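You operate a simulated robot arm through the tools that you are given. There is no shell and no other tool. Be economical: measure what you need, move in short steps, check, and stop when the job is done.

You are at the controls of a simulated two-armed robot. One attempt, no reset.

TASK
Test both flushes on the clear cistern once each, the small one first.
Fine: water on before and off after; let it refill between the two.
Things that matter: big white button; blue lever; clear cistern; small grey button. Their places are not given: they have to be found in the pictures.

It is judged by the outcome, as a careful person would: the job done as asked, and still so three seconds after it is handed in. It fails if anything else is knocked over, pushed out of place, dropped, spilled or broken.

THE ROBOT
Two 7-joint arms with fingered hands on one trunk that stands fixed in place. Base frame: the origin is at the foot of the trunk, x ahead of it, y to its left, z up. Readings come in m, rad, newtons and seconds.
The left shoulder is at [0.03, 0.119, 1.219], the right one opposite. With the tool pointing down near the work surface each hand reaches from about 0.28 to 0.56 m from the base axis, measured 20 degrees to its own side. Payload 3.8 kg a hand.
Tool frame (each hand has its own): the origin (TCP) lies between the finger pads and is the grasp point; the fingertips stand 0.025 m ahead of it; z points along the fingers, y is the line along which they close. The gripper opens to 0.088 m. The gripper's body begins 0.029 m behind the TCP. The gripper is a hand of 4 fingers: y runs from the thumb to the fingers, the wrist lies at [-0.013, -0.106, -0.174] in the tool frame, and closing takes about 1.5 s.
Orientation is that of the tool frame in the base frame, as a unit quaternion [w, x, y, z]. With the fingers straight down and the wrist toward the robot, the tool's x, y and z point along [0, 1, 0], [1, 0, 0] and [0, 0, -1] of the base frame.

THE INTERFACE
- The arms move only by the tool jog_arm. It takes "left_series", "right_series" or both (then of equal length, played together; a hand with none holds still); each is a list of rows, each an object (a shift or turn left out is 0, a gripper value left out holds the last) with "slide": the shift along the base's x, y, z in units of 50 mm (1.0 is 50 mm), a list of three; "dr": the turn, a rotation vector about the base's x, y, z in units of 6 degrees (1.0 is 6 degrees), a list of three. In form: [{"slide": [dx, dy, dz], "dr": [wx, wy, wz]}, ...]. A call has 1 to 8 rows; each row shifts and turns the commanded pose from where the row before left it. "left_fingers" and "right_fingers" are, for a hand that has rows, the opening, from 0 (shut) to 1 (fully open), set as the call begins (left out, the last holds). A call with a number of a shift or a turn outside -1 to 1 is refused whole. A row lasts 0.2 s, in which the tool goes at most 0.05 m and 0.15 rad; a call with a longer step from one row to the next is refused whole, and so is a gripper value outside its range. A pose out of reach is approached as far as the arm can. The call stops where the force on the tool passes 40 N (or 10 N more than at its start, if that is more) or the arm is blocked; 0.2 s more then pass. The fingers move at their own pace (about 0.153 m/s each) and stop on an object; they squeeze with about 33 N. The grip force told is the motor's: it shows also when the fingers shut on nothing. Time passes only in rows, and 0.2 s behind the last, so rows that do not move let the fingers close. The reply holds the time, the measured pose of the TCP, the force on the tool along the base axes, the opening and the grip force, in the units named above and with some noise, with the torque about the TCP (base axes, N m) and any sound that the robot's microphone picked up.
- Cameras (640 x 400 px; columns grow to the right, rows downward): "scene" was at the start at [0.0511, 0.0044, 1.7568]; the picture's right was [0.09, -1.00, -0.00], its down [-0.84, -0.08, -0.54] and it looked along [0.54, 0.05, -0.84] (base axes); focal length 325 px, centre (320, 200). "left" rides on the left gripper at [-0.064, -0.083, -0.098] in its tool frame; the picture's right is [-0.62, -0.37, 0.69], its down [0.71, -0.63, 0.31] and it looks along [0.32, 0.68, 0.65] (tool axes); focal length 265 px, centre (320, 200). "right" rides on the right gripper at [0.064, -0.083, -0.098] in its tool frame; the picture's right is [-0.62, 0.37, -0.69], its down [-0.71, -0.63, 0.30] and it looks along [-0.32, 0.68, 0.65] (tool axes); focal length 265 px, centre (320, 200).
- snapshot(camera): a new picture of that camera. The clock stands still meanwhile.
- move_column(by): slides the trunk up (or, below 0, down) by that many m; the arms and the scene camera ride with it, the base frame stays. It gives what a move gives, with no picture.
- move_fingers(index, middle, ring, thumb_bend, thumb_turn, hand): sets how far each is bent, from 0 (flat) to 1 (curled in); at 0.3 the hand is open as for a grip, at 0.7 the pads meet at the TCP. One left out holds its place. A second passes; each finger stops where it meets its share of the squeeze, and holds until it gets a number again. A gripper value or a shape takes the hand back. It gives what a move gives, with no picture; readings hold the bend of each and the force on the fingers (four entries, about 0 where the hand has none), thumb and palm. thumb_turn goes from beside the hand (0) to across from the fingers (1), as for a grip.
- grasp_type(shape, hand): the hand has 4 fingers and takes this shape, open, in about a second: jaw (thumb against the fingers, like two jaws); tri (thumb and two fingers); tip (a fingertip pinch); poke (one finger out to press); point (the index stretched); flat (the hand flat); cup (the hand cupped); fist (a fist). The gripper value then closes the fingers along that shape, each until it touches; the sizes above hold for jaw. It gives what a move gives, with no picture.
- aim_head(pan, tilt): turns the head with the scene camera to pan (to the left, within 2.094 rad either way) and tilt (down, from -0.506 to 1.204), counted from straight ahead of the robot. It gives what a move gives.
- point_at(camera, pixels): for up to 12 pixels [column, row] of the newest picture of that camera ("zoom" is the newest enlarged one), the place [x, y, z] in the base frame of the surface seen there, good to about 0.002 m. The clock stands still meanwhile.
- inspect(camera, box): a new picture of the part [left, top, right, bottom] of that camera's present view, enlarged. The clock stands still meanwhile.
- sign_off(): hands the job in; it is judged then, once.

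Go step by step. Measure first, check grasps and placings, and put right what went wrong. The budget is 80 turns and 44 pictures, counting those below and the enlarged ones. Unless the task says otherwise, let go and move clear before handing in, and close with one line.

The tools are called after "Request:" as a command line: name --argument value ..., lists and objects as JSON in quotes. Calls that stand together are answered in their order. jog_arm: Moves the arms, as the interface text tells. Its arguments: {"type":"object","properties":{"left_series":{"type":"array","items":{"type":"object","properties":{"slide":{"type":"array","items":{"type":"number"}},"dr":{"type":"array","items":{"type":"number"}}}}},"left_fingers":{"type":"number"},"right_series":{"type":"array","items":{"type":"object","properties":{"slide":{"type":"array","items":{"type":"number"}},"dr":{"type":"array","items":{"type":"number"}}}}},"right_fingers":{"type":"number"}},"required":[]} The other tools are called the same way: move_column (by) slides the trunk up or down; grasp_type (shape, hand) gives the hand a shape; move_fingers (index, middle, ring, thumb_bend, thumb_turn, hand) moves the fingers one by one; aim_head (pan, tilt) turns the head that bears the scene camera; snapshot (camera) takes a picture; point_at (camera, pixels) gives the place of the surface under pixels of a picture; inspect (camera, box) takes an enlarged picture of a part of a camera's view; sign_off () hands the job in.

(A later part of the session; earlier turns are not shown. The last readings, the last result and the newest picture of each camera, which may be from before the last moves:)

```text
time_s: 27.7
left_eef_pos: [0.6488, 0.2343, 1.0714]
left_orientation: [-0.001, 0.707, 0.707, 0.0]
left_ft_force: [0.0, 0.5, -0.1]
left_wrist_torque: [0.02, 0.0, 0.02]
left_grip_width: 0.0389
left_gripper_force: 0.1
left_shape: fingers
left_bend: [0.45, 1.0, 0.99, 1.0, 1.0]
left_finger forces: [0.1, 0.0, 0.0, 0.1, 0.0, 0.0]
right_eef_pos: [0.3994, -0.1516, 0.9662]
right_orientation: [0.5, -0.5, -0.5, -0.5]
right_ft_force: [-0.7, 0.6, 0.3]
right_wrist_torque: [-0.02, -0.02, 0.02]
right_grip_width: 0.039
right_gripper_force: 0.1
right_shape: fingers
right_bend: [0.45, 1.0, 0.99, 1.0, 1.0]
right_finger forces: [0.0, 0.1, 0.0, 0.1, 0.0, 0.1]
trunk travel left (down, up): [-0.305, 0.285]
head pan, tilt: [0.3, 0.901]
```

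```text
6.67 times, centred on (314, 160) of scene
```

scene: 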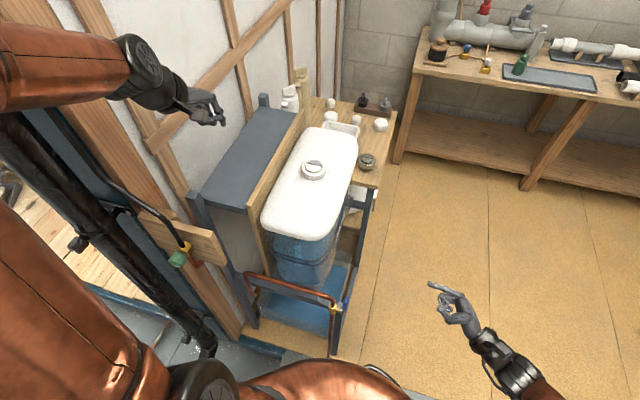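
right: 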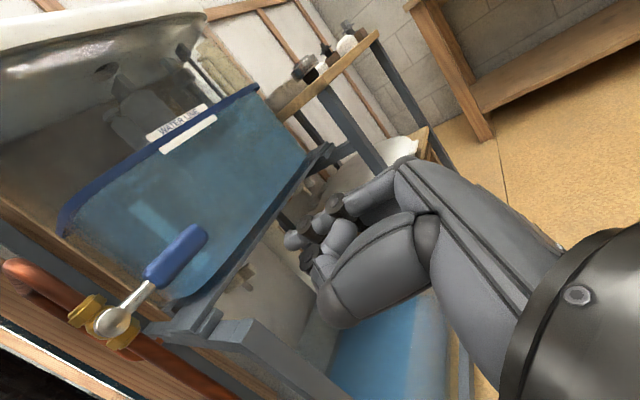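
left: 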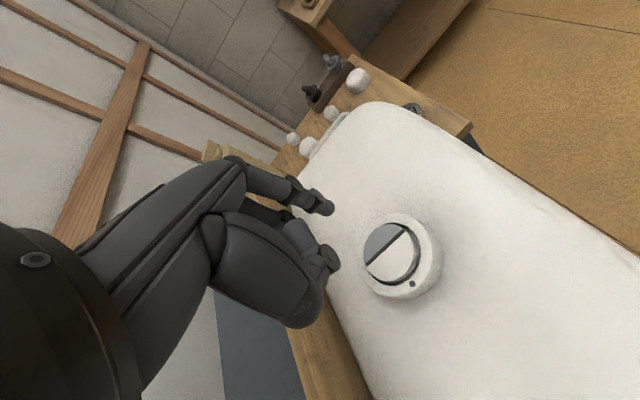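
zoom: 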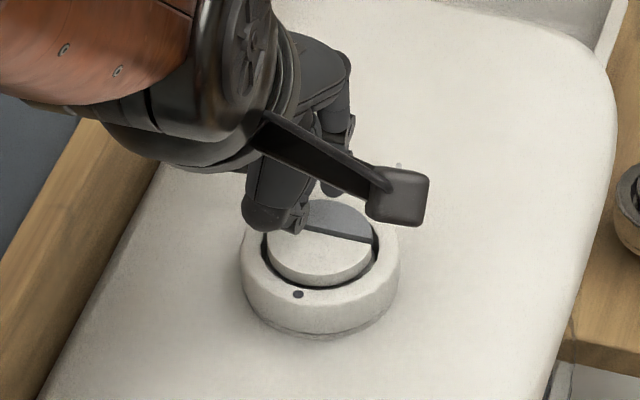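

The tip hovers about 10 mm over the grey half. I measure tip and button in one picture to confirm alignment.

Request:
inspect --camera "left" --box '[300, 170, 380, 220]'

Request:
point_at --camera "zoom" --pixels '[[480, 260], [420, 280], [350, 330], [520, 200], [150, 190], [170, 220], [190, 250], [500, 340], [130, 230], [200, 200], [300, 200]]'

```text
8.00 times, centred on (340, 195) of left
```

zoom: 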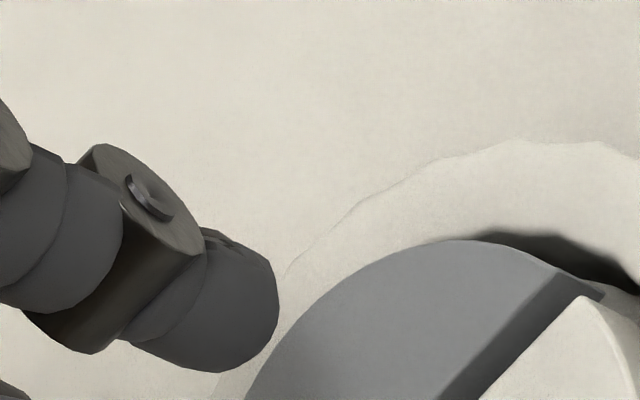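

```text
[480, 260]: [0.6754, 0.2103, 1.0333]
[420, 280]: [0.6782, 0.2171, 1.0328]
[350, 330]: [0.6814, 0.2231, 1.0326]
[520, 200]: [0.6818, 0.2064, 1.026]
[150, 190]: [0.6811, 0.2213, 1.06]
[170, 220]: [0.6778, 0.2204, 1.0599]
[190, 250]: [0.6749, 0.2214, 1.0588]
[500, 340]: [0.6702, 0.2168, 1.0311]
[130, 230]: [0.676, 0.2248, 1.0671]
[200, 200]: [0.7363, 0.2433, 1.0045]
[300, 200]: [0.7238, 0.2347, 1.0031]
```

I measure the tip itself at zoom (240,300).

Request:
point_at --camera "zoom" --pixels '[[240, 250], [265, 275], [270, 310], [240, 320], [230, 365], [205, 300], [200, 360]]'

```text
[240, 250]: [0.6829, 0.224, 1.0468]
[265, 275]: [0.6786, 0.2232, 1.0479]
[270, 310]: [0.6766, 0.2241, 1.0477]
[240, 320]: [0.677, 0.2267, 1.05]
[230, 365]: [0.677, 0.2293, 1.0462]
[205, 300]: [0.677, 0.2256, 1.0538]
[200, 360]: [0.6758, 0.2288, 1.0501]
```

Tip centre is about (0.682,0.229), bottom 1.046. I shift 2-3 mm toward the grey centre and press down gently.

Request:
jog_arm --left_series '[{"slide": [-0.03, -0.05, -0.06]}, {"slide": [0, 0, -0.06]}, {"slide": [0, 0, -0.06]}, {"slide": [0, 0, -0.06]}, {}]'

```text
time_s: 28.9
left_eef_pos: [0.6488, 0.2317, 1.0589]
left_orientation: [-0.001, 0.707, 0.707, 0.0]
left_ft_force: [-0.5, -0.2, 1.1]
left_wrist_torque: [-0.01, -0.01, 0.0]
left_grip_width: 0.039
left_gripper_force: 0.0
left_shape: fingers
left_bend: [0.45, 1.0, 0.99, 1.0, 1.0]
left_finger forces: [0.9, 0.1, 0.1, 0.1, 0.0, 0.0]
right_eef_pos: [0.3999, -0.1514, 0.9671]
right_orientation: [-0.5, 0.5, 0.5, 0.5]
right_ft_force: [-0.5, 0.3, 0.6]
right_wrist_torque: [-0.01, 0.0, -0.01]
right_grip_width: 0.0392
right_gripper_force: 0.0
right_shape: fingers
right_bend: [0.45, 1.0, 0.99, 1.0, 1.0]
right_finger forces: [0.0, 0.1, 0.0, 0.0, 0.0, 0.0]
trunk travel left (down, up): [-0.305, 0.285]
head pan, tilt: [0.3, 0.901]
```

Contact at about 1 N on the index. I press further in 2 mm steps.

Request:
jog_arm --left_series '[{"slide": [0, 0, -0.04]}, {"slide": [0, 0, -0.04]}, {}]'

Request:
inspect --camera "left" --box '[280, 160, 400, 260]'

```text
time_s: 29.7
left_eef_pos: [0.6477, 0.2309, 1.0555]
left_orientation: [-0.001, 0.707, 0.707, 0.001]
left_ft_force: [-0.3, 0.2, 2.0]
left_wrist_torque: [-0.01, -0.06, -0.03]
left_grip_width: 0.0389
left_gripper_force: 1.3
left_shape: fingers
left_bend: [0.45, 1.0, 0.99, 1.0, 1.0]
left_finger forces: [2.3, 0.1, 0.0, 0.1, 0.0, 0.0]
right_eef_pos: [0.398, -0.153, 0.9663]
right_orientation: [-0.5, 0.5, 0.5, 0.5]
right_ft_force: [0.8, -0.2, -0.4]
right_wrist_torque: [0.01, 0.02, 0.03]
right_grip_width: 0.039
right_gripper_force: 0.0
right_shape: fingers
right_bend: [0.45, 1.0, 0.99, 1.0, 1.0]
right_finger forces: [0.1, 0.0, 0.0, 0.1, 0.0, 0.0]
trunk travel left (down, up): [-0.305, 0.285]
head pan, tilt: [0.3, 0.901]
```

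```text
4.00 times, centred on (340, 210) of left
```

zoom: 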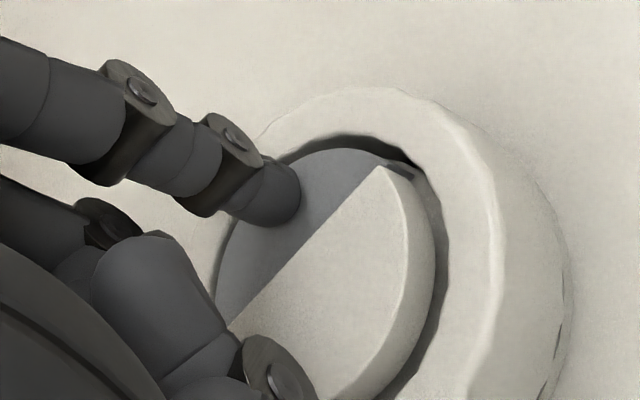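

Only the grey half is being depressed (2.3 N spring). I press on until it trips.

Request:
jog_arm --left_series '[{"slide": [0, 0, -0.04]}, {"slide": [0, 0, -0.04]}, {}]'

```text
time_s: 30.5
left_eef_pos: [0.6486, 0.232, 1.0538]
left_orientation: [0.0, 0.708, 0.707, 0.002]
left_ft_force: [-2.4, 0.1, 10.4]
left_wrist_torque: [-0.08, -0.33, -0.01]
left_grip_width: 0.0386
left_gripper_force: 4.7
left_shape: fingers
left_bend: [0.45, 1.0, 0.99, 1.0, 1.0]
left_finger forces: [10.4, 0.0, 0.0, 0.1, 0.1, 0.0]
right_eef_pos: [0.3984, -0.152, 0.9667]
right_orientation: [-0.5, 0.5, 0.5, 0.501]
right_ft_force: [-0.1, 0.6, 1.1]
right_wrist_torque: [0.01, -0.03, -0.01]
right_grip_width: 0.0391
right_gripper_force: 0.0
right_shape: fingers
right_bend: [0.45, 1.0, 0.99, 1.0, 1.0]
right_finger forces: [0.0, 0.0, 0.1, 0.1, 0.0, 0.0]
trunk travel left (down, up): [-0.305, 0.285]
head pan, tilt: [0.3, 0.901]
```

The force rose to 10 N: the button has bottomed. I release at once and look at the water level.

Request:
jog_arm --left_series '[{"slide": [0, 0, 0.5]}, {"slide": [0, 0, 0.5]}]'

Request:
inspect --camera "scene" --box '[230, 190, 370, 330]'

```text
time_s: 31.1
left_eef_pos: [0.6479, 0.2327, 1.0999]
left_orientation: [0.0, 0.707, 0.707, 0.001]
left_ft_force: [0.1, 0.1, 0.2]
left_wrist_torque: [0.0, 0.03, -0.01]
left_grip_width: 0.0392
left_gripper_force: 0.1
left_shape: fingers
left_bend: [0.45, 1.0, 0.99, 1.0, 1.0]
left_finger forces: [0.0, 0.1, 0.0, 0.0, 0.0, 0.0]
right_eef_pos: [0.398, -0.1523, 0.9661]
right_orientation: [-0.5, 0.5, 0.5, 0.5]
right_ft_force: [-0.2, -0.3, 0.3]
right_wrist_torque: [0.03, 0.03, 0.02]
right_grip_width: 0.039
right_gripper_force: 0.1
right_shape: fingers
right_bend: [0.45, 1.0, 0.99, 1.0, 1.0]
right_finger forces: [0.0, 0.0, 0.0, 0.0, 0.1, 0.0]
trunk travel left (down, up): [-0.305, 0.285]
head pan, tilt: [0.3, 0.901]
```

```text
2.86 times, centred on (300, 260) of scene
```

zoom: 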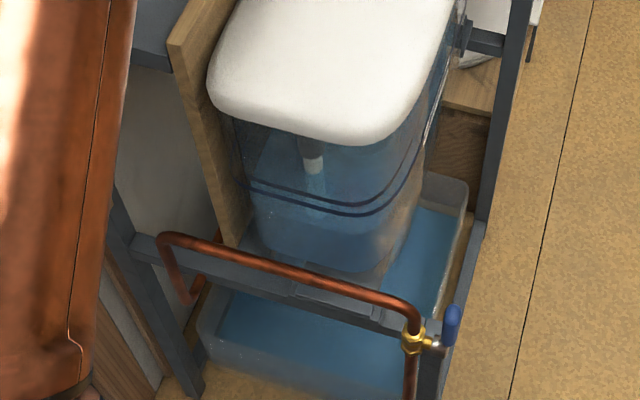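

The scene view does not show the level clearly; I check with the right camera, which sees the cistern's side.

Request:
snapshot --camera "right"

```text
11 pictures are left
```

right: 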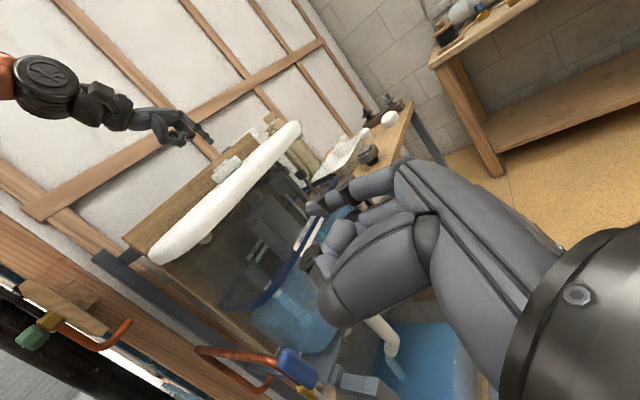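

Request:
inspect --camera "right" --box '[200, 180, 420, 390]'

```text
1.90 times, centred on (310, 285) of right
```

zoom: 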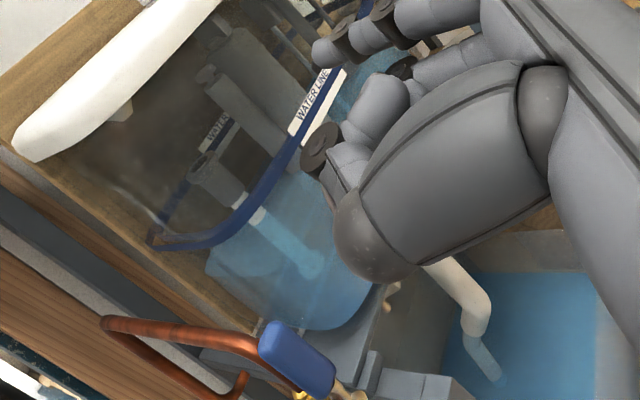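

The water surface at zoom (215,262)-(290,172) is now below the far water line, so the small flush has run. I wait for the refill and look again from the same spot.

Request:
jog_arm --left_series '[{}, {}, {}, {}, {}, {}, {}, {}]'

Request:
jog_arm --left_series '[{}, {}, {}, {}, {}, {}, {}, {}]'

Request:
jog_arm --left_series '[{}, {}, {}, {}, {}, {}, {}, {}]'

Request:
inspect --camera "right" --box '[200, 180, 420, 390]'

```text
time_s: 32.9
left_eef_pos: [0.6488, 0.2322, 1.1017]
left_orientation: [-0.002, 0.707, 0.707, 0.001]
left_ft_force: [-0.1, -0.6, 0.0]
left_wrist_torque: [-0.01, 0.01, 0.01]
left_grip_width: 0.0391
left_gripper_force: 0.0
left_shape: fingers
left_bend: [0.45, 1.0, 0.99, 1.0, 1.0]
left_finger forces: [0.0, 0.0, 0.1, 0.0, 0.0, 0.0]
right_eef_pos: [0.3979, -0.1525, 0.9669]
right_orientation: [0.5, -0.5, -0.5, -0.5]
right_ft_force: [0.3, -0.1, -0.9]
right_wrist_torque: [0.0, -0.01, 0.0]
right_grip_width: 0.0392
right_gripper_force: 0.1
right_shape: fingers
right_bend: [0.45, 1.0, 0.99, 1.0, 1.0]
right_finger forces: [0.0, 0.0, 0.0, 0.0, 0.0, 0.0]
trunk travel left (down, up): [-0.305, 0.285]
head pan, tilt: [0.3, 0.901]
```

```text
time_s: 34.7
left_eef_pos: [0.6493, 0.2315, 1.1011]
left_orientation: [-0.001, 0.708, 0.706, 0.0]
left_ft_force: [0.3, 0.0, 0.7]
left_wrist_torque: [-0.01, 0.01, 0.01]
left_grip_width: 0.0391
left_gripper_force: 0.0
left_shape: fingers
left_bend: [0.45, 1.0, 0.99, 1.0, 1.0]
left_finger forces: [0.0, 0.0, 0.1, 0.1, 0.1, 0.1]
right_eef_pos: [0.3987, -0.1517, 0.9662]
right_orientation: [-0.5, 0.5, 0.5, 0.5]
right_ft_force: [-0.2, 0.0, -0.2]
right_wrist_torque: [-0.01, -0.03, 0.0]
right_grip_width: 0.0391
right_gripper_force: 0.0
right_shape: fingers
right_bend: [0.45, 1.0, 0.99, 1.0, 1.0]
right_finger forces: [0.0, 0.0, 0.1, 0.0, 0.0, 0.0]
trunk travel left (down, up): [-0.305, 0.285]
head pan, tilt: [0.3, 0.901]
```

```text
time_s: 36.5
left_eef_pos: [0.6485, 0.2323, 1.1016]
left_orientation: [-0.001, 0.707, 0.707, 0.0]
left_ft_force: [-0.2, 0.2, -0.2]
left_wrist_torque: [0.0, 0.0, 0.03]
left_grip_width: 0.0394
left_gripper_force: 0.0
left_shape: fingers
left_bend: [0.45, 1.0, 0.99, 1.0, 1.0]
left_finger forces: [0.0, 0.1, 0.1, 0.0, 0.0, 0.0]
right_eef_pos: [0.3991, -0.1525, 0.9668]
right_orientation: [-0.5, 0.5, 0.5, 0.5]
right_ft_force: [1.5, 0.3, 0.7]
right_wrist_torque: [-0.03, -0.01, 0.01]
right_grip_width: 0.039
right_gripper_force: 0.2
right_shape: fingers
right_bend: [0.45, 1.0, 0.99, 1.0, 1.0]
right_finger forces: [0.1, 0.0, 0.0, 0.0, 0.1, 0.0]
trunk travel left (down, up): [-0.305, 0.285]
head pan, tilt: [0.3, 0.901]
```

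```text
1.90 times, centred on (310, 285) of right
```

zoom: 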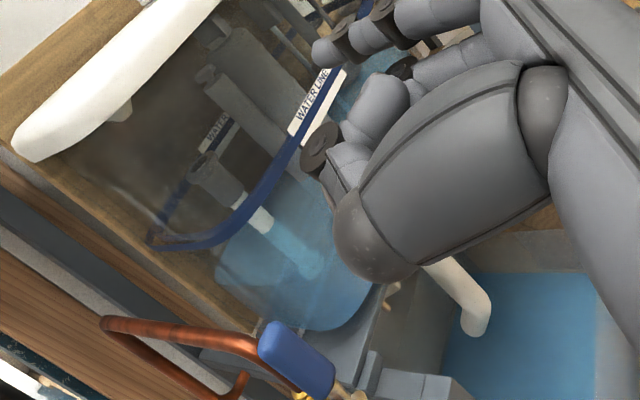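

The outflow has stopped and the level is well below the line; it is now refilling. I wait more.

Request:
jog_arm --left_series '[{}, {}, {}, {}, {}, {}, {}, {}]'

Request:
jog_arm --left_series '[{}, {}, {}, {}, {}, {}, {}, {}]'

Request:
jog_arm --left_series '[{}, {}, {}, {}, {}, {}, {}, {}]'

Request:
jog_arm --left_series '[{}, {}, {}, {}, {}, {}, {}, {}]'

Request:
jog_arm --left_series '[{}, {}, {}, {}, {}, {}, {}, {}]'

Request:
inspect --camera "right" --box '[200, 180, 420, 390]'

```text
time_s: 38.3
left_eef_pos: [0.6489, 0.2314, 1.1017]
left_orientation: [-0.001, 0.707, 0.707, 0.001]
left_ft_force: [0.1, -0.9, 0.3]
left_wrist_torque: [-0.02, 0.01, 0.0]
left_grip_width: 0.0391
left_gripper_force: 0.0
left_shape: fingers
left_bend: [0.45, 1.0, 0.99, 1.0, 1.0]
left_finger forces: [0.0, 0.0, 0.1, 0.1, 0.1, 0.0]
right_eef_pos: [0.3992, -0.1521, 0.9665]
right_orientation: [0.5, -0.5, -0.5, -0.5]
right_ft_force: [0.7, -0.1, 0.0]
right_wrist_torque: [-0.03, 0.01, -0.03]
right_grip_width: 0.0394
right_gripper_force: 0.0
right_shape: fingers
right_bend: [0.45, 1.0, 0.99, 1.0, 1.0]
right_finger forces: [0.0, 0.0, 0.0, 0.1, 0.0, 0.0]
trunk travel left (down, up): [-0.305, 0.285]
head pan, tilt: [0.3, 0.901]
```

```text
time_s: 40.1
left_eef_pos: [0.6493, 0.2308, 1.1005]
left_orientation: [-0.001, 0.708, 0.707, -0.001]
left_ft_force: [-0.5, -0.1, -1.2]
left_wrist_torque: [0.0, -0.01, 0.0]
left_grip_width: 0.0395
left_gripper_force: 0.0
left_shape: fingers
left_bend: [0.45, 1.0, 0.99, 1.0, 1.0]
left_finger forces: [0.0, 0.1, 0.1, 0.0, 0.0, 0.0]
right_eef_pos: [0.398, -0.1532, 0.9672]
right_orientation: [-0.5, 0.5, 0.5, 0.5]
right_ft_force: [0.8, 0.2, -0.5]
right_wrist_torque: [0.0, -0.01, 0.0]
right_grip_width: 0.0392
right_gripper_force: 0.1
right_shape: fingers
right_bend: [0.45, 1.0, 0.99, 1.0, 1.0]
right_finger forces: [0.0, 0.1, 0.1, 0.1, 0.0, 0.2]
trunk travel left (down, up): [-0.305, 0.285]
head pan, tilt: [0.3, 0.901]
```

```text
time_s: 41.9
left_eef_pos: [0.648, 0.2315, 1.1002]
left_orientation: [0.0, 0.706, 0.708, 0.001]
left_ft_force: [0.2, -0.5, 0.2]
left_wrist_torque: [0.04, -0.03, -0.02]
left_grip_width: 0.0392
left_gripper_force: 0.1
left_shape: fingers
left_bend: [0.45, 1.0, 0.99, 1.0, 1.0]
left_finger forces: [0.0, 0.0, 0.0, 0.1, 0.0, 0.0]
right_eef_pos: [0.3998, -0.1515, 0.9669]
right_orientation: [-0.499, 0.501, 0.5, 0.5]
right_ft_force: [-0.5, -0.3, 0.7]
right_wrist_torque: [0.03, 0.01, -0.02]
right_grip_width: 0.0393
right_gripper_force: 0.0
right_shape: fingers
right_bend: [0.45, 1.0, 0.99, 1.0, 1.0]
right_finger forces: [0.0, 0.0, 0.1, 0.0, 0.0, 0.0]
trunk travel left (down, up): [-0.305, 0.285]
head pan, tilt: [0.3, 0.901]
```

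```text
time_s: 43.7
left_eef_pos: [0.6488, 0.2311, 1.1011]
left_orientation: [0.0, 0.707, 0.707, 0.0]
left_ft_force: [-0.3, -0.6, -0.1]
left_wrist_torque: [0.01, 0.02, 0.04]
left_grip_width: 0.0391
left_gripper_force: 0.2
left_shape: fingers
left_bend: [0.45, 1.0, 0.99, 1.0, 1.0]
left_finger forces: [0.1, 0.1, 0.0, 0.1, 0.0, 0.0]
right_eef_pos: [0.3988, -0.1523, 0.9661]
right_orientation: [-0.5, 0.501, 0.5, 0.499]
right_ft_force: [-0.3, 0.0, -0.6]
right_wrist_torque: [0.0, 0.02, 0.01]
right_grip_width: 0.0391
right_gripper_force: 0.0
right_shape: fingers
right_bend: [0.45, 1.0, 0.99, 1.0, 1.0]
right_finger forces: [0.1, 0.0, 0.0, 0.0, 0.0, 0.0]
trunk travel left (down, up): [-0.305, 0.285]
head pan, tilt: [0.3, 0.901]
```

```text
time_s: 45.5
left_eef_pos: [0.6486, 0.2321, 1.1005]
left_orientation: [0.0, 0.708, 0.707, 0.001]
left_ft_force: [0.1, 0.3, 0.0]
left_wrist_torque: [-0.04, -0.02, 0.03]
left_grip_width: 0.0391
left_gripper_force: 0.0
left_shape: fingers
left_bend: [0.45, 1.0, 0.99, 1.0, 1.0]
left_finger forces: [0.0, 0.1, 0.1, 0.0, 0.0, 0.1]
right_eef_pos: [0.3985, -0.1532, 0.9663]
right_orientation: [0.5, -0.499, -0.5, -0.5]
right_ft_force: [0.1, -0.6, 0.2]
right_wrist_torque: [0.02, 0.0, 0.0]
right_grip_width: 0.039
right_gripper_force: 0.0
right_shape: fingers
right_bend: [0.45, 1.0, 0.99, 1.0, 1.0]
right_finger forces: [0.1, 0.1, 0.0, 0.1, 0.0, 0.2]
trunk travel left (down, up): [-0.305, 0.285]
head pan, tilt: [0.3, 0.901]
```

```text
1.90 times, centred on (310, 285) of right
```

zoom: 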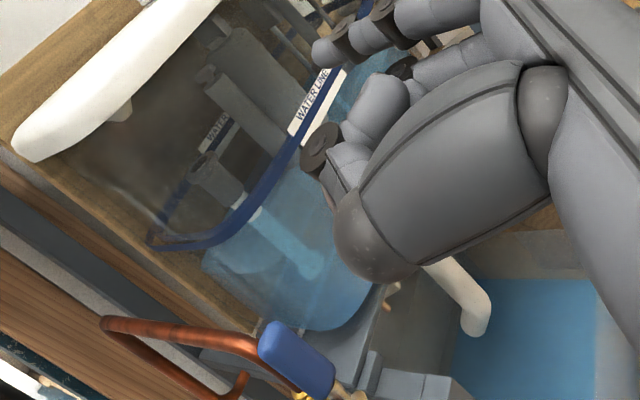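

The level corner has risen from zoom (220,275) to (203,258); the line is near (155,243). I wait about 18 s more.

Request:
jog_arm --left_series '[{}, {}, {}, {}, {}, {}, {}, {}]'

Request:
jog_arm --left_series '[{}, {}, {}, {}, {}, {}, {}, {}]'

Request:
jog_arm --left_series '[{}, {}, {}, {}, {}, {}, {}, {}]'

Request:
jog_arm --left_series '[{}, {}, {}, {}, {}, {}, {}, {}]'

Request:
jog_arm --left_series '[{}, {}, {}, {}, {}, {}, {}, {}]'

Request:
jog_arm --left_series '[{}, {}, {}, {}, {}, {}, {}, {}]'

Request:
jog_arm --left_series '[{}, {}, {}, {}, {}, {}, {}, {}]'

Request:
jog_arm --left_series '[{}, {}, {}, {}, {}, {}, {}, {}]'

Request:
jog_arm --left_series '[{}, {}, {}, {}, {}, {}, {}, {}]'

Request:
jog_arm --left_series '[{}, {}, {}, {}, {}, {}, {}, {}]'

Request:
inspect --camera "right" --box '[200, 180, 420, 390]'

```text
time_s: 47.3
left_eef_pos: [0.6476, 0.2312, 1.1009]
left_orientation: [-0.001, 0.707, 0.707, 0.0]
left_ft_force: [0.1, 0.0, -0.1]
left_wrist_torque: [0.0, 0.02, 0.01]
left_grip_width: 0.0391
left_gripper_force: 0.1
left_shape: fingers
left_bend: [0.45, 1.0, 0.99, 1.0, 1.0]
left_finger forces: [0.1, 0.0, 0.0, 0.2, 0.0, 0.1]
right_eef_pos: [0.3996, -0.1507, 0.9663]
right_orientation: [0.501, -0.5, -0.499, -0.5]
right_ft_force: [0.2, 0.1, -0.1]
right_wrist_torque: [0.03, 0.01, -0.01]
right_grip_width: 0.0392
right_gripper_force: 0.0
right_shape: fingers
right_bend: [0.45, 1.0, 0.99, 1.0, 1.0]
right_finger forces: [0.0, 0.1, 0.0, 0.0, 0.1, 0.0]
trunk travel left (down, up): [-0.305, 0.285]
head pan, tilt: [0.3, 0.901]
```

```text
time_s: 49.1
left_eef_pos: [0.6503, 0.2323, 1.1004]
left_orientation: [0.0, 0.707, 0.707, 0.0]
left_ft_force: [-0.6, 0.3, -0.2]
left_wrist_torque: [-0.01, 0.0, -0.04]
left_grip_width: 0.0389
left_gripper_force: 0.0
left_shape: fingers
left_bend: [0.45, 1.0, 0.99, 1.0, 1.0]
left_finger forces: [0.2, 0.0, 0.0, 0.0, 0.0, 0.1]
right_eef_pos: [0.3996, -0.1516, 0.9661]
right_orientation: [-0.5, 0.5, 0.5, 0.5]
right_ft_force: [0.2, -0.5, -0.5]
right_wrist_torque: [0.01, -0.03, 0.02]
right_grip_width: 0.0393
right_gripper_force: 0.0
right_shape: fingers
right_bend: [0.45, 1.0, 0.99, 1.0, 1.0]
right_finger forces: [0.1, 0.0, 0.1, 0.0, 0.0, 0.0]
trunk travel left (down, up): [-0.305, 0.285]
head pan, tilt: [0.3, 0.901]
```

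```text
time_s: 50.9
left_eef_pos: [0.6491, 0.232, 1.101]
left_orientation: [0.0, 0.707, 0.707, 0.0]
left_ft_force: [0.1, -0.5, 0.4]
left_wrist_torque: [-0.02, 0.02, -0.03]
left_grip_width: 0.0394
left_gripper_force: 0.0
left_shape: fingers
left_bend: [0.45, 1.0, 0.99, 1.0, 1.0]
left_finger forces: [0.0, 0.1, 0.0, 0.0, 0.0, 0.1]
right_eef_pos: [0.3989, -0.1523, 0.9666]
right_orientation: [0.5, -0.5, -0.5, -0.5]
right_ft_force: [-0.6, 0.1, 1.5]
right_wrist_torque: [-0.02, -0.03, 0.02]
right_grip_width: 0.0393
right_gripper_force: 0.0
right_shape: fingers
right_bend: [0.45, 1.0, 0.99, 1.0, 1.0]
right_finger forces: [0.0, 0.0, 0.0, 0.1, 0.1, 0.0]
trunk travel left (down, up): [-0.305, 0.285]
head pan, tilt: [0.3, 0.901]
```

```text
time_s: 52.7
left_eef_pos: [0.6495, 0.2313, 1.1011]
left_orientation: [-0.001, 0.707, 0.707, 0.0]
left_ft_force: [0.2, -0.3, 0.1]
left_wrist_torque: [0.03, 0.01, 0.0]
left_grip_width: 0.0395
left_gripper_force: 0.1
left_shape: fingers
left_bend: [0.45, 1.0, 0.99, 1.0, 1.0]
left_finger forces: [0.0, 0.0, 0.0, 0.0, 0.1, 0.1]
right_eef_pos: [0.3991, -0.152, 0.9672]
right_orientation: [0.5, -0.5, -0.5, -0.5]
right_ft_force: [0.2, -0.9, 0.6]
right_wrist_torque: [-0.01, 0.02, -0.02]
right_grip_width: 0.0392
right_gripper_force: 0.0
right_shape: fingers
right_bend: [0.45, 1.0, 0.99, 1.0, 1.0]
right_finger forces: [0.0, 0.1, 0.1, 0.0, 0.0, 0.0]
trunk travel left (down, up): [-0.305, 0.285]
head pan, tilt: [0.3, 0.901]
```

```text
time_s: 54.5
left_eef_pos: [0.6486, 0.2316, 1.1014]
left_orientation: [0.0, 0.707, 0.707, 0.001]
left_ft_force: [0.2, -0.2, -0.5]
left_wrist_torque: [-0.01, -0.02, -0.01]
left_grip_width: 0.0392
left_gripper_force: 0.1
left_shape: fingers
left_bend: [0.45, 1.0, 0.99, 1.0, 1.0]
left_finger forces: [0.0, 0.1, 0.0, 0.0, 0.1, 0.0]
right_eef_pos: [0.3992, -0.1523, 0.9657]
right_orientation: [-0.5, 0.5, 0.5, 0.5]
right_ft_force: [0.3, -0.1, -0.5]
right_wrist_torque: [0.0, 0.05, 0.02]
right_grip_width: 0.0394
right_gripper_force: 0.1
right_shape: fingers
right_bend: [0.45, 1.0, 0.99, 1.0, 1.0]
right_finger forces: [0.0, 0.0, 0.0, 0.0, 0.0, 0.1]
trunk travel left (down, up): [-0.305, 0.285]
head pan, tilt: [0.3, 0.901]
```

```text
time_s: 56.3
left_eef_pos: [0.6494, 0.232, 1.1009]
left_orientation: [0.0, 0.707, 0.707, 0.0]
left_ft_force: [-1.2, -0.6, -0.7]
left_wrist_torque: [-0.01, 0.01, -0.01]
left_grip_width: 0.0392
left_gripper_force: 0.1
left_shape: fingers
left_bend: [0.45, 1.0, 0.99, 1.0, 1.0]
left_finger forces: [0.0, 0.0, 0.1, 0.0, 0.0, 0.0]
right_eef_pos: [0.3983, -0.1519, 0.9663]
right_orientation: [-0.5, 0.499, 0.5, 0.5]
right_ft_force: [0.0, 0.6, -0.2]
right_wrist_torque: [0.0, -0.02, 0.01]
right_grip_width: 0.039
right_gripper_force: 0.1
right_shape: fingers
right_bend: [0.45, 1.0, 0.99, 1.0, 1.0]
right_finger forces: [0.0, 0.0, 0.0, 0.1, 0.0, 0.0]
trunk travel left (down, up): [-0.305, 0.285]
head pan, tilt: [0.3, 0.901]
```

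```text
time_s: 58.1
left_eef_pos: [0.6492, 0.2312, 1.1014]
left_orientation: [-0.002, 0.707, 0.707, 0.001]
left_ft_force: [-0.6, 0.0, -0.1]
left_wrist_torque: [0.0, 0.02, 0.0]
left_grip_width: 0.0393
left_gripper_force: 0.0
left_shape: fingers
left_bend: [0.45, 1.0, 0.99, 1.0, 1.0]
left_finger forces: [0.0, 0.1, 0.1, 0.0, 0.0, 0.1]
right_eef_pos: [0.3991, -0.1527, 0.9665]
right_orientation: [-0.5, 0.5, 0.5, 0.5]
right_ft_force: [0.3, 0.2, -0.4]
right_wrist_torque: [-0.02, -0.02, 0.01]
right_grip_width: 0.0391
right_gripper_force: 0.0
right_shape: fingers
right_bend: [0.45, 1.0, 0.99, 1.0, 1.0]
right_finger forces: [0.0, 0.0, 0.0, 0.0, 0.0, 0.0]
trunk travel left (down, up): [-0.305, 0.285]
head pan, tilt: [0.3, 0.901]
```

```text
time_s: 59.9
left_eef_pos: [0.6494, 0.2308, 1.1006]
left_orientation: [0.0, 0.707, 0.707, 0.001]
left_ft_force: [0.7, -0.1, 0.9]
left_wrist_torque: [0.01, 0.02, 0.01]
left_grip_width: 0.0393
left_gripper_force: 0.0
left_shape: fingers
left_bend: [0.45, 1.0, 0.99, 1.0, 1.0]
left_finger forces: [0.0, 0.1, 0.0, 0.0, 0.0, 0.0]
right_eef_pos: [0.3994, -0.1531, 0.9675]
right_orientation: [0.5, -0.5, -0.5, -0.5]
right_ft_force: [-0.4, 0.4, 0.6]
right_wrist_torque: [-0.01, 0.01, 0.0]
right_grip_width: 0.0393
right_gripper_force: 0.0
right_shape: fingers
right_bend: [0.45, 1.0, 0.99, 1.0, 1.0]
right_finger forces: [0.0, 0.0, 0.0, 0.0, 0.0, 0.0]
trunk travel left (down, up): [-0.305, 0.285]
head pan, tilt: [0.3, 0.901]
```

```text
time_s: 61.7
left_eef_pos: [0.65, 0.2317, 1.1012]
left_orientation: [-0.002, 0.707, 0.707, 0.0]
left_ft_force: [-0.1, 0.3, 0.0]
left_wrist_torque: [0.02, 0.0, 0.0]
left_grip_width: 0.0394
left_gripper_force: 0.1
left_shape: fingers
left_bend: [0.45, 1.0, 0.99, 1.0, 1.0]
left_finger forces: [0.1, 0.0, 0.0, 0.0, 0.0, 0.0]
right_eef_pos: [0.3994, -0.1523, 0.9664]
right_orientation: [-0.5, 0.5, 0.5, 0.5]
right_ft_force: [-0.4, 0.6, -0.1]
right_wrist_torque: [-0.02, 0.0, 0.01]
right_grip_width: 0.0393
right_gripper_force: 0.1
right_shape: fingers
right_bend: [0.45, 1.0, 0.99, 1.0, 1.0]
right_finger forces: [0.0, 0.0, 0.0, 0.0, 0.0, 0.0]
trunk travel left (down, up): [-0.305, 0.285]
head pan, tilt: [0.3, 0.901]
```

```text
time_s: 63.5
left_eef_pos: [0.6493, 0.2313, 1.1018]
left_orientation: [-0.001, 0.708, 0.707, 0.0]
left_ft_force: [-0.2, -0.8, 0.9]
left_wrist_torque: [-0.01, 0.01, 0.02]
left_grip_width: 0.0397
left_gripper_force: 0.1
left_shape: fingers
left_bend: [0.45, 1.0, 0.99, 1.0, 1.0]
left_finger forces: [0.0, 0.0, 0.1, 0.0, 0.0, 0.1]
right_eef_pos: [0.4005, -0.1521, 0.9656]
right_orientation: [-0.5, 0.499, 0.5, 0.501]
right_ft_force: [0.1, 0.5, 0.2]
right_wrist_torque: [-0.02, 0.02, 0.02]
right_grip_width: 0.039
right_gripper_force: 0.1
right_shape: fingers
right_bend: [0.45, 1.0, 0.99, 1.0, 1.0]
right_finger forces: [0.0, 0.0, 0.0, 0.0, 0.0, 0.0]
trunk travel left (down, up): [-0.305, 0.285]
head pan, tilt: [0.3, 0.901]
```

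```text
1.90 times, centred on (310, 285) of right
```

zoom: 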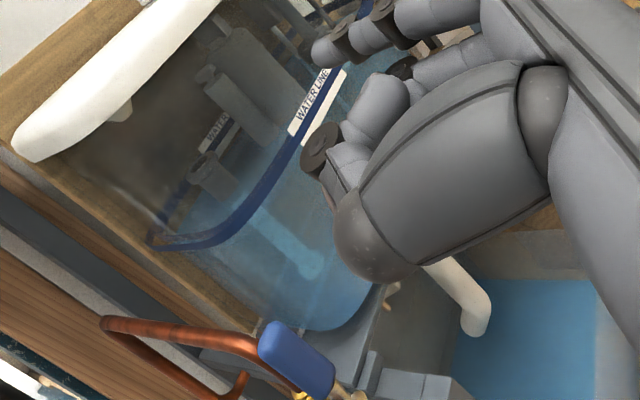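

The water has almost reached the line at zoom (160,240). I shift the left finger over the white half (-25 mm in x) while waiting a further 9 s to be sure it's full.

Request:
jog_arm --left_series '[{"slide": [-0.25, -0.02, 0]}, {"slide": [-0.25, 0, 0]}, {}, {}, {}, {}, {}, {}]'

Request:
jog_arm --left_series '[{}, {}, {}, {}, {}, {}, {}, {}]'

Request:
jog_arm --left_series '[{}, {}, {}, {}, {}, {}, {}, {}]'

Request:
jog_arm --left_series '[{}, {}, {}, {}, {}, {}, {}, {}]'

Request:
jog_arm --left_series '[{}, {}, {}, {}, {}, {}, {}, {}]'

Request:
inspect --camera "right" --box '[200, 180, 420, 390]'

Request:
jog_arm --left_series '[{"slide": [0, 0, -0.3]}, {"slide": [0, 0, -0.25]}, {"slide": [0, 0, -0.1]}, {}]'

Request:
inspect --camera "left" --box '[280, 160, 400, 260]'

```text
time_s: 65.3
left_eef_pos: [0.6238, 0.2304, 1.1015]
left_orientation: [-0.001, 0.707, 0.707, 0.001]
left_ft_force: [-0.6, 0.4, 0.4]
left_wrist_torque: [-0.01, -0.01, 0.02]
left_grip_width: 0.0393
left_gripper_force: 0.0
left_shape: fingers
left_bend: [0.45, 1.0, 0.99, 1.0, 1.0]
left_finger forces: [0.1, 0.1, 0.0, 0.0, 0.0, 0.0]
right_eef_pos: [0.3988, -0.1521, 0.9661]
right_orientation: [0.5, -0.5, -0.499, -0.5]
right_ft_force: [-0.4, 0.4, 0.2]
right_wrist_torque: [-0.01, -0.03, -0.01]
right_grip_width: 0.0391
right_gripper_force: 0.0
right_shape: fingers
right_bend: [0.45, 1.0, 0.99, 1.0, 1.0]
right_finger forces: [0.1, 0.0, 0.0, 0.0, 0.0, 0.0]
trunk travel left (down, up): [-0.305, 0.285]
head pan, tilt: [0.3, 0.901]
```

```text
time_s: 67.1
left_eef_pos: [0.6228, 0.23, 1.1006]
left_orientation: [0.0, 0.707, 0.707, 0.001]
left_ft_force: [-0.7, -0.2, -0.1]
left_wrist_torque: [0.01, 0.0, 0.01]
left_grip_width: 0.0391
left_gripper_force: 0.0
left_shape: fingers
left_bend: [0.45, 1.0, 0.99, 1.0, 1.0]
left_finger forces: [0.0, 0.1, 0.1, 0.0, 0.0, 0.0]
right_eef_pos: [0.3995, -0.1531, 0.9667]
right_orientation: [-0.5, 0.5, 0.5, 0.5]
right_ft_force: [-0.5, -0.9, 0.9]
right_wrist_torque: [-0.01, 0.01, -0.01]
right_grip_width: 0.0392
right_gripper_force: 0.0
right_shape: fingers
right_bend: [0.45, 1.0, 0.99, 1.0, 1.0]
right_finger forces: [0.0, 0.1, 0.1, 0.1, 0.1, 0.0]
trunk travel left (down, up): [-0.305, 0.285]
head pan, tilt: [0.3, 0.901]
```

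```text
time_s: 68.9
left_eef_pos: [0.6242, 0.2301, 1.1011]
left_orientation: [-0.001, 0.707, 0.707, 0.0]
left_ft_force: [0.6, -0.5, -0.2]
left_wrist_torque: [0.01, -0.01, -0.01]
left_grip_width: 0.0392
left_gripper_force: 0.0
left_shape: fingers
left_bend: [0.45, 1.0, 0.99, 1.0, 1.0]
left_finger forces: [0.0, 0.0, 0.0, 0.0, 0.0, 0.1]
right_eef_pos: [0.3992, -0.1517, 0.9666]
right_orientation: [-0.5, 0.5, 0.5, 0.5]
right_ft_force: [0.2, -0.2, 0.0]
right_wrist_torque: [-0.02, 0.0, 0.03]
right_grip_width: 0.0393
right_gripper_force: 0.1
right_shape: fingers
right_bend: [0.45, 1.0, 0.99, 1.0, 1.0]
right_finger forces: [0.0, 0.0, 0.1, 0.0, 0.1, 0.0]
trunk travel left (down, up): [-0.305, 0.285]
head pan, tilt: [0.3, 0.901]
```

```text
time_s: 70.7
left_eef_pos: [0.6238, 0.2301, 1.1011]
left_orientation: [0.0, 0.707, 0.707, 0.001]
left_ft_force: [0.2, -0.6, -0.8]
left_wrist_torque: [-0.01, 0.01, -0.03]
left_grip_width: 0.0392
left_gripper_force: 0.1
left_shape: fingers
left_bend: [0.45, 1.0, 0.99, 1.0, 1.0]
left_finger forces: [0.0, 0.1, 0.0, 0.0, 0.0, 0.0]
right_eef_pos: [0.3987, -0.1517, 0.9659]
right_orientation: [0.5, -0.5, -0.5, -0.5]
right_ft_force: [0.3, -0.4, 0.2]
right_wrist_torque: [0.0, 0.01, 0.03]
right_grip_width: 0.0392
right_gripper_force: 0.1
right_shape: fingers
right_bend: [0.45, 1.0, 0.99, 1.0, 1.0]
right_finger forces: [0.0, 0.0, 0.0, 0.0, 0.0, 0.0]
trunk travel left (down, up): [-0.305, 0.285]
head pan, tilt: [0.3, 0.901]
```

```text
time_s: 72.5
left_eef_pos: [0.6242, 0.2301, 1.1013]
left_orientation: [-0.001, 0.707, 0.707, 0.0]
left_ft_force: [-0.7, 0.5, 0.2]
left_wrist_torque: [0.03, 0.0, 0.0]
left_grip_width: 0.0392
left_gripper_force: 0.1
left_shape: fingers
left_bend: [0.45, 1.0, 0.99, 1.0, 1.0]
left_finger forces: [0.1, 0.0, 0.0, 0.0, 0.0, 0.0]
right_eef_pos: [0.3996, -0.1523, 0.9671]
right_orientation: [-0.5, 0.5, 0.5, 0.5]
right_ft_force: [0.0, -0.2, -0.6]
right_wrist_torque: [0.0, -0.01, -0.01]
right_grip_width: 0.0392
right_gripper_force: 0.0
right_shape: fingers
right_bend: [0.45, 1.0, 0.99, 1.0, 1.0]
right_finger forces: [0.0, 0.0, 0.1, 0.0, 0.0, 0.0]
trunk travel left (down, up): [-0.305, 0.285]
head pan, tilt: [0.3, 0.901]
```

```text
1.90 times, centred on (310, 285) of right
```

zoom: 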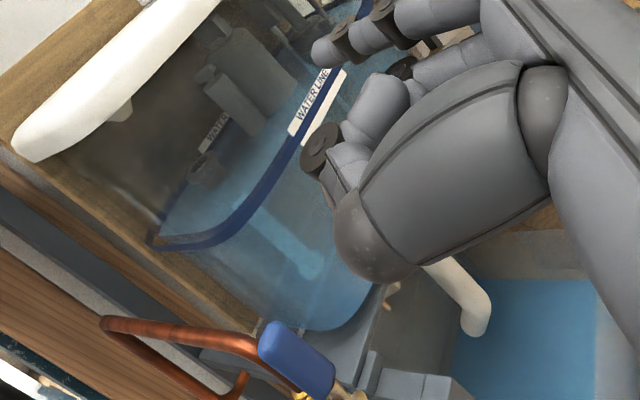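

```text
time_s: 73.5
left_eef_pos: [0.6232, 0.2306, 1.0675]
left_orientation: [0.0, 0.708, 0.707, 0.002]
left_ft_force: [0.2, -0.1, -0.3]
left_wrist_torque: [0.01, -0.02, -0.02]
left_grip_width: 0.039
left_gripper_force: 0.0
left_shape: fingers
left_bend: [0.45, 1.0, 0.99, 1.0, 1.0]
left_finger forces: [0.0, 0.1, 0.1, 0.0, 0.0, 0.1]
right_eef_pos: [0.3994, -0.1522, 0.9657]
right_orientation: [-0.5, 0.5, 0.5, 0.5]
right_ft_force: [0.6, 0.2, 0.0]
right_wrist_torque: [-0.01, -0.01, 0.0]
right_grip_width: 0.039
right_gripper_force: 0.0
right_shape: fingers
right_bend: [0.45, 1.0, 0.99, 1.0, 1.0]
right_finger forces: [0.0, 0.0, 0.0, 0.0, 0.0, 0.0]
trunk travel left (down, up): [-0.305, 0.285]
head pan, tilt: [0.3, 0.901]
```

```text
4.00 times, centred on (340, 210) of left
```

zoom: 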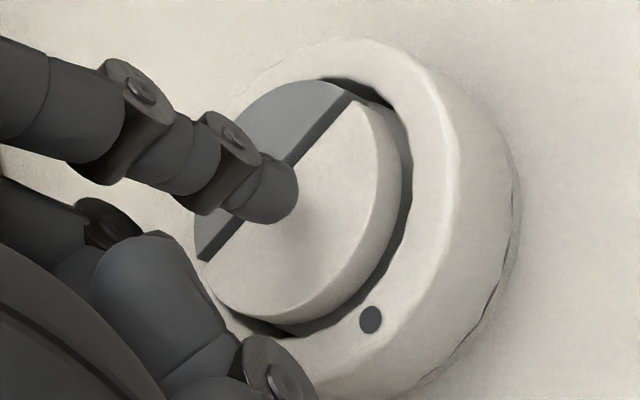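

The white half is right under the fingertip, and the water is about at the line but may still be creeping up. I wait another 18 s here, finger clear by about 8 mm, then compare.

Request:
jog_arm --left_series '[{}, {}, {}, {}, {}, {}, {}, {}]'

Request:
jog_arm --left_series '[{}, {}, {}, {}, {}, {}, {}, {}]'

Request:
jog_arm --left_series '[{}, {}, {}, {}, {}, {}, {}, {}]'

Request:
jog_arm --left_series '[{}, {}, {}, {}, {}, {}, {}, {}]'

Request:
jog_arm --left_series '[{}, {}, {}, {}, {}, {}, {}, {}]'

Request:
jog_arm --left_series '[{}, {}, {}, {}, {}, {}, {}, {}]'

Request:
jog_arm --left_series '[{}, {}, {}, {}, {}, {}, {}, {}]'

Request:
jog_arm --left_series '[{}, {}, {}, {}, {}, {}, {}, {}]'

Request:
jog_arm --left_series '[{}, {}, {}, {}, {}, {}, {}, {}]'

Request:
jog_arm --left_series '[{}, {}, {}, {}, {}, {}, {}, {}]'

Request:
inspect --camera "right" --box '[200, 180, 420, 390]'

```text
time_s: 75.3
left_eef_pos: [0.6225, 0.2312, 1.0682]
left_orientation: [-0.001, 0.707, 0.707, 0.001]
left_ft_force: [0.2, 0.2, -0.9]
left_wrist_torque: [0.02, 0.04, -0.02]
left_grip_width: 0.039
left_gripper_force: 0.1
left_shape: fingers
left_bend: [0.45, 1.0, 0.99, 1.0, 1.0]
left_finger forces: [0.1, 0.1, 0.1, 0.0, 0.0, 0.0]
right_eef_pos: [0.4001, -0.1524, 0.967]
right_orientation: [-0.5, 0.5, 0.501, 0.5]
right_ft_force: [0.7, -0.3, -1.9]
right_wrist_torque: [0.02, 0.01, 0.01]
right_grip_width: 0.0391
right_gripper_force: 0.1
right_shape: fingers
right_bend: [0.45, 1.0, 0.99, 1.0, 1.0]
right_finger forces: [0.1, 0.1, 0.0, 0.0, 0.0, 0.1]
trunk travel left (down, up): [-0.305, 0.285]
head pan, tilt: [0.3, 0.901]
```

```text
time_s: 77.1
left_eef_pos: [0.623, 0.2309, 1.068]
left_orientation: [0.0, 0.708, 0.706, 0.001]
left_ft_force: [-0.4, 0.3, -0.4]
left_wrist_torque: [-0.01, -0.01, 0.01]
left_grip_width: 0.0392
left_gripper_force: 0.0
left_shape: fingers
left_bend: [0.45, 1.0, 0.99, 1.0, 1.0]
left_finger forces: [0.0, 0.0, 0.0, 0.0, 0.0, 0.0]
right_eef_pos: [0.399, -0.1524, 0.9663]
right_orientation: [-0.5, 0.5, 0.499, 0.501]
right_ft_force: [0.6, 0.1, -0.9]
right_wrist_torque: [0.0, -0.02, 0.03]
right_grip_width: 0.0391
right_gripper_force: 0.1
right_shape: fingers
right_bend: [0.45, 1.0, 0.99, 1.0, 1.0]
right_finger forces: [0.0, 0.1, 0.1, 0.0, 0.0, 0.0]
trunk travel left (down, up): [-0.305, 0.285]
head pan, tilt: [0.3, 0.901]
```

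```text
time_s: 78.9
left_eef_pos: [0.623, 0.2313, 1.0686]
left_orientation: [0.0, 0.707, 0.707, 0.001]
left_ft_force: [-0.4, -0.4, -1.4]
left_wrist_torque: [-0.03, -0.02, 0.0]
left_grip_width: 0.039
left_gripper_force: 0.1
left_shape: fingers
left_bend: [0.45, 1.0, 0.99, 1.0, 1.0]
left_finger forces: [0.0, 0.0, 0.1, 0.0, 0.0, 0.0]
right_eef_pos: [0.4006, -0.1516, 0.9665]
right_orientation: [-0.499, 0.5, 0.5, 0.5]
right_ft_force: [-0.9, -0.2, -0.2]
right_wrist_torque: [-0.03, 0.03, -0.02]
right_grip_width: 0.0392
right_gripper_force: 0.1
right_shape: fingers
right_bend: [0.45, 1.0, 0.99, 1.0, 1.0]
right_finger forces: [0.1, 0.0, 0.0, 0.0, 0.0, 0.0]
trunk travel left (down, up): [-0.305, 0.285]
head pan, tilt: [0.3, 0.901]
```

```text
time_s: 80.7
left_eef_pos: [0.622, 0.2302, 1.0686]
left_orientation: [-0.001, 0.707, 0.707, 0.0]
left_ft_force: [-0.7, -1.0, 0.8]
left_wrist_torque: [0.0, 0.02, 0.03]
left_grip_width: 0.0395
left_gripper_force: 0.0
left_shape: fingers
left_bend: [0.45, 1.0, 0.99, 1.0, 1.0]
left_finger forces: [0.0, 0.0, 0.0, 0.0, 0.0, 0.1]
right_eef_pos: [0.3995, -0.1513, 0.9657]
right_orientation: [0.5, -0.5, -0.5, -0.5]
right_ft_force: [-0.3, 0.8, -0.4]
right_wrist_torque: [0.02, 0.0, 0.0]
right_grip_width: 0.0391
right_gripper_force: 0.1
right_shape: fingers
right_bend: [0.45, 1.0, 0.99, 1.0, 1.0]
right_finger forces: [0.1, 0.0, 0.0, 0.1, 0.0, 0.0]
trunk travel left (down, up): [-0.305, 0.285]
head pan, tilt: [0.3, 0.901]
```

```text
time_s: 82.5
left_eef_pos: [0.6242, 0.2312, 1.0683]
left_orientation: [-0.001, 0.707, 0.707, 0.001]
left_ft_force: [0.6, -0.2, -0.2]
left_wrist_torque: [0.01, -0.02, 0.0]
left_grip_width: 0.0394
left_gripper_force: 0.1
left_shape: fingers
left_bend: [0.45, 1.0, 0.99, 1.0, 1.0]
left_finger forces: [0.1, 0.0, 0.0, 0.1, 0.0, 0.1]
right_eef_pos: [0.399, -0.1523, 0.9667]
right_orientation: [-0.5, 0.5, 0.5, 0.5]
right_ft_force: [0.4, 1.1, 0.1]
right_wrist_torque: [0.0, -0.01, 0.01]
right_grip_width: 0.0391
right_gripper_force: 0.0
right_shape: fingers
right_bend: [0.45, 1.0, 0.99, 1.0, 1.0]
right_finger forces: [0.0, 0.1, 0.1, 0.0, 0.0, 0.1]
trunk travel left (down, up): [-0.305, 0.285]
head pan, tilt: [0.3, 0.901]
```

```text
time_s: 84.3
left_eef_pos: [0.6227, 0.2304, 1.0694]
left_orientation: [-0.001, 0.707, 0.707, 0.0]
left_ft_force: [0.3, -0.4, 0.4]
left_wrist_torque: [0.0, 0.01, -0.03]
left_grip_width: 0.0392
left_gripper_force: 0.0
left_shape: fingers
left_bend: [0.45, 1.0, 0.99, 1.0, 1.0]
left_finger forces: [0.0, 0.0, 0.1, 0.1, 0.0, 0.1]
right_eef_pos: [0.399, -0.1519, 0.9657]
right_orientation: [-0.5, 0.5, 0.5, 0.5]
right_ft_force: [-0.1, 0.9, 0.6]
right_wrist_torque: [0.03, 0.01, -0.02]
right_grip_width: 0.0391
right_gripper_force: 0.0
right_shape: fingers
right_bend: [0.45, 1.0, 0.99, 1.0, 1.0]
right_finger forces: [0.0, 0.1, 0.0, 0.0, 0.1, 0.0]
trunk travel left (down, up): [-0.305, 0.285]
head pan, tilt: [0.3, 0.901]
```

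```text
time_s: 86.1
left_eef_pos: [0.6225, 0.2311, 1.0686]
left_orientation: [-0.001, 0.707, 0.707, 0.001]
left_ft_force: [0.3, -0.5, 0.7]
left_wrist_torque: [-0.01, -0.01, 0.02]
left_grip_width: 0.0391
left_gripper_force: 0.0
left_shape: fingers
left_bend: [0.45, 1.0, 0.99, 1.0, 1.0]
left_finger forces: [0.0, 0.0, 0.1, 0.0, 0.1, 0.0]
right_eef_pos: [0.3995, -0.152, 0.9662]
right_orientation: [-0.5, 0.5, 0.5, 0.5]
right_ft_force: [-0.5, 0.3, -0.2]
right_wrist_torque: [-0.03, 0.03, 0.01]
right_grip_width: 0.0392
right_gripper_force: 0.0
right_shape: fingers
right_bend: [0.45, 1.0, 0.99, 1.0, 1.0]
right_finger forces: [0.1, 0.0, 0.0, 0.1, 0.0, 0.1]
trunk travel left (down, up): [-0.305, 0.285]
head pan, tilt: [0.3, 0.901]
```

```text
time_s: 87.9
left_eef_pos: [0.6231, 0.23, 1.0679]
left_orientation: [-0.001, 0.708, 0.707, 0.001]
left_ft_force: [0.2, 0.2, 0.2]
left_wrist_torque: [-0.03, 0.03, -0.04]
left_grip_width: 0.0393
left_gripper_force: 0.2
left_shape: fingers
left_bend: [0.45, 1.0, 0.99, 1.0, 1.0]
left_finger forces: [0.1, 0.1, 0.0, 0.0, 0.0, 0.0]
right_eef_pos: [0.3996, -0.1519, 0.9657]
right_orientation: [-0.5, 0.5, 0.5, 0.5]
right_ft_force: [0.0, 0.1, 0.5]
right_wrist_torque: [0.02, 0.03, 0.03]
right_grip_width: 0.0394
right_gripper_force: 0.1
right_shape: fingers
right_bend: [0.45, 1.0, 0.99, 1.0, 1.0]
right_finger forces: [0.0, 0.0, 0.0, 0.0, 0.0, 0.0]
trunk travel left (down, up): [-0.305, 0.285]
head pan, tilt: [0.3, 0.901]
```

```text
time_s: 89.7
left_eef_pos: [0.6234, 0.2307, 1.0684]
left_orientation: [-0.001, 0.707, 0.707, 0.001]
left_ft_force: [0.0, 0.9, 0.3]
left_wrist_torque: [-0.03, -0.03, 0.01]
left_grip_width: 0.0391
left_gripper_force: 0.0
left_shape: fingers
left_bend: [0.45, 1.0, 0.99, 1.0, 1.0]
left_finger forces: [0.0, 0.1, 0.0, 0.1, 0.0, 0.0]
right_eef_pos: [0.3999, -0.1527, 0.9667]
right_orientation: [-0.499, 0.501, 0.5, 0.5]
right_ft_force: [0.0, 0.5, -0.5]
right_wrist_torque: [-0.02, -0.01, -0.01]
right_grip_width: 0.0391
right_gripper_force: 0.1
right_shape: fingers
right_bend: [0.45, 1.0, 0.99, 1.0, 1.0]
right_finger forces: [0.0, 0.0, 0.0, 0.0, 0.0, 0.1]
trunk travel left (down, up): [-0.305, 0.285]
head pan, tilt: [0.3, 0.901]
```

```text
time_s: 91.5
left_eef_pos: [0.6225, 0.231, 1.0688]
left_orientation: [-0.001, 0.707, 0.707, 0.001]
left_ft_force: [-0.6, 0.0, 0.9]
left_wrist_torque: [-0.01, -0.01, 0.01]
left_grip_width: 0.0395
left_gripper_force: 0.0
left_shape: fingers
left_bend: [0.45, 1.0, 0.99, 1.0, 1.0]
left_finger forces: [0.1, 0.1, 0.0, 0.0, 0.1, 0.1]
right_eef_pos: [0.4003, -0.1514, 0.9662]
right_orientation: [-0.5, 0.5, 0.5, 0.5]
right_ft_force: [-0.7, -0.4, 0.3]
right_wrist_torque: [-0.02, -0.01, -0.02]
right_grip_width: 0.0392
right_gripper_force: 0.1
right_shape: fingers
right_bend: [0.45, 1.0, 0.99, 1.0, 1.0]
right_finger forces: [0.1, 0.0, 0.0, 0.0, 0.1, 0.1]
trunk travel left (down, up): [-0.305, 0.285]
head pan, tilt: [0.3, 0.901]
```

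```text
1.90 times, centred on (310, 285) of right
```

zoom: 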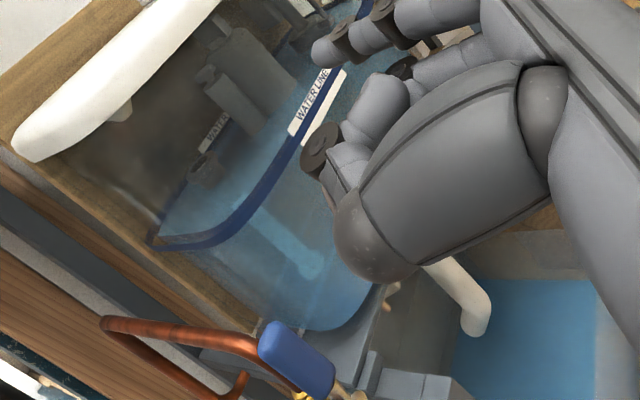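

The level is unchanged from the last picture, so it is full again. I press the white half: 17 mm down, then release if it bottoms.

Request:
jog_arm --left_series '[{"slide": [0, 0, -0.12]}, {"slide": [0, 0, -0.08]}, {"slide": [0, 0, -0.06]}, {"slide": [0, 0, -0.05]}, {}]'

```text
time_s: 92.7
left_eef_pos: [0.6236, 0.2318, 1.054]
left_orientation: [0.0, 0.707, 0.707, 0.001]
left_ft_force: [0.3, -1.5, 2.8]
left_wrist_torque: [-0.05, -0.13, 0.0]
left_grip_width: 0.0393
left_gripper_force: 1.5
left_shape: fingers
left_bend: [0.45, 1.0, 0.99, 1.0, 1.0]
left_finger forces: [3.4, 0.0, 0.1, 0.1, 0.0, 0.0]
right_eef_pos: [0.3985, -0.1523, 0.9663]
right_orientation: [-0.5, 0.5, 0.5, 0.5]
right_ft_force: [-0.4, 0.8, -0.1]
right_wrist_torque: [-0.02, 0.01, 0.0]
right_grip_width: 0.0391
right_gripper_force: 0.0
right_shape: fingers
right_bend: [0.45, 1.0, 0.99, 1.0, 1.0]
right_finger forces: [0.0, 0.1, 0.0, 0.0, 0.0, 0.0]
trunk travel left (down, up): [-0.305, 0.285]
head pan, tilt: [0.3, 0.901]
```

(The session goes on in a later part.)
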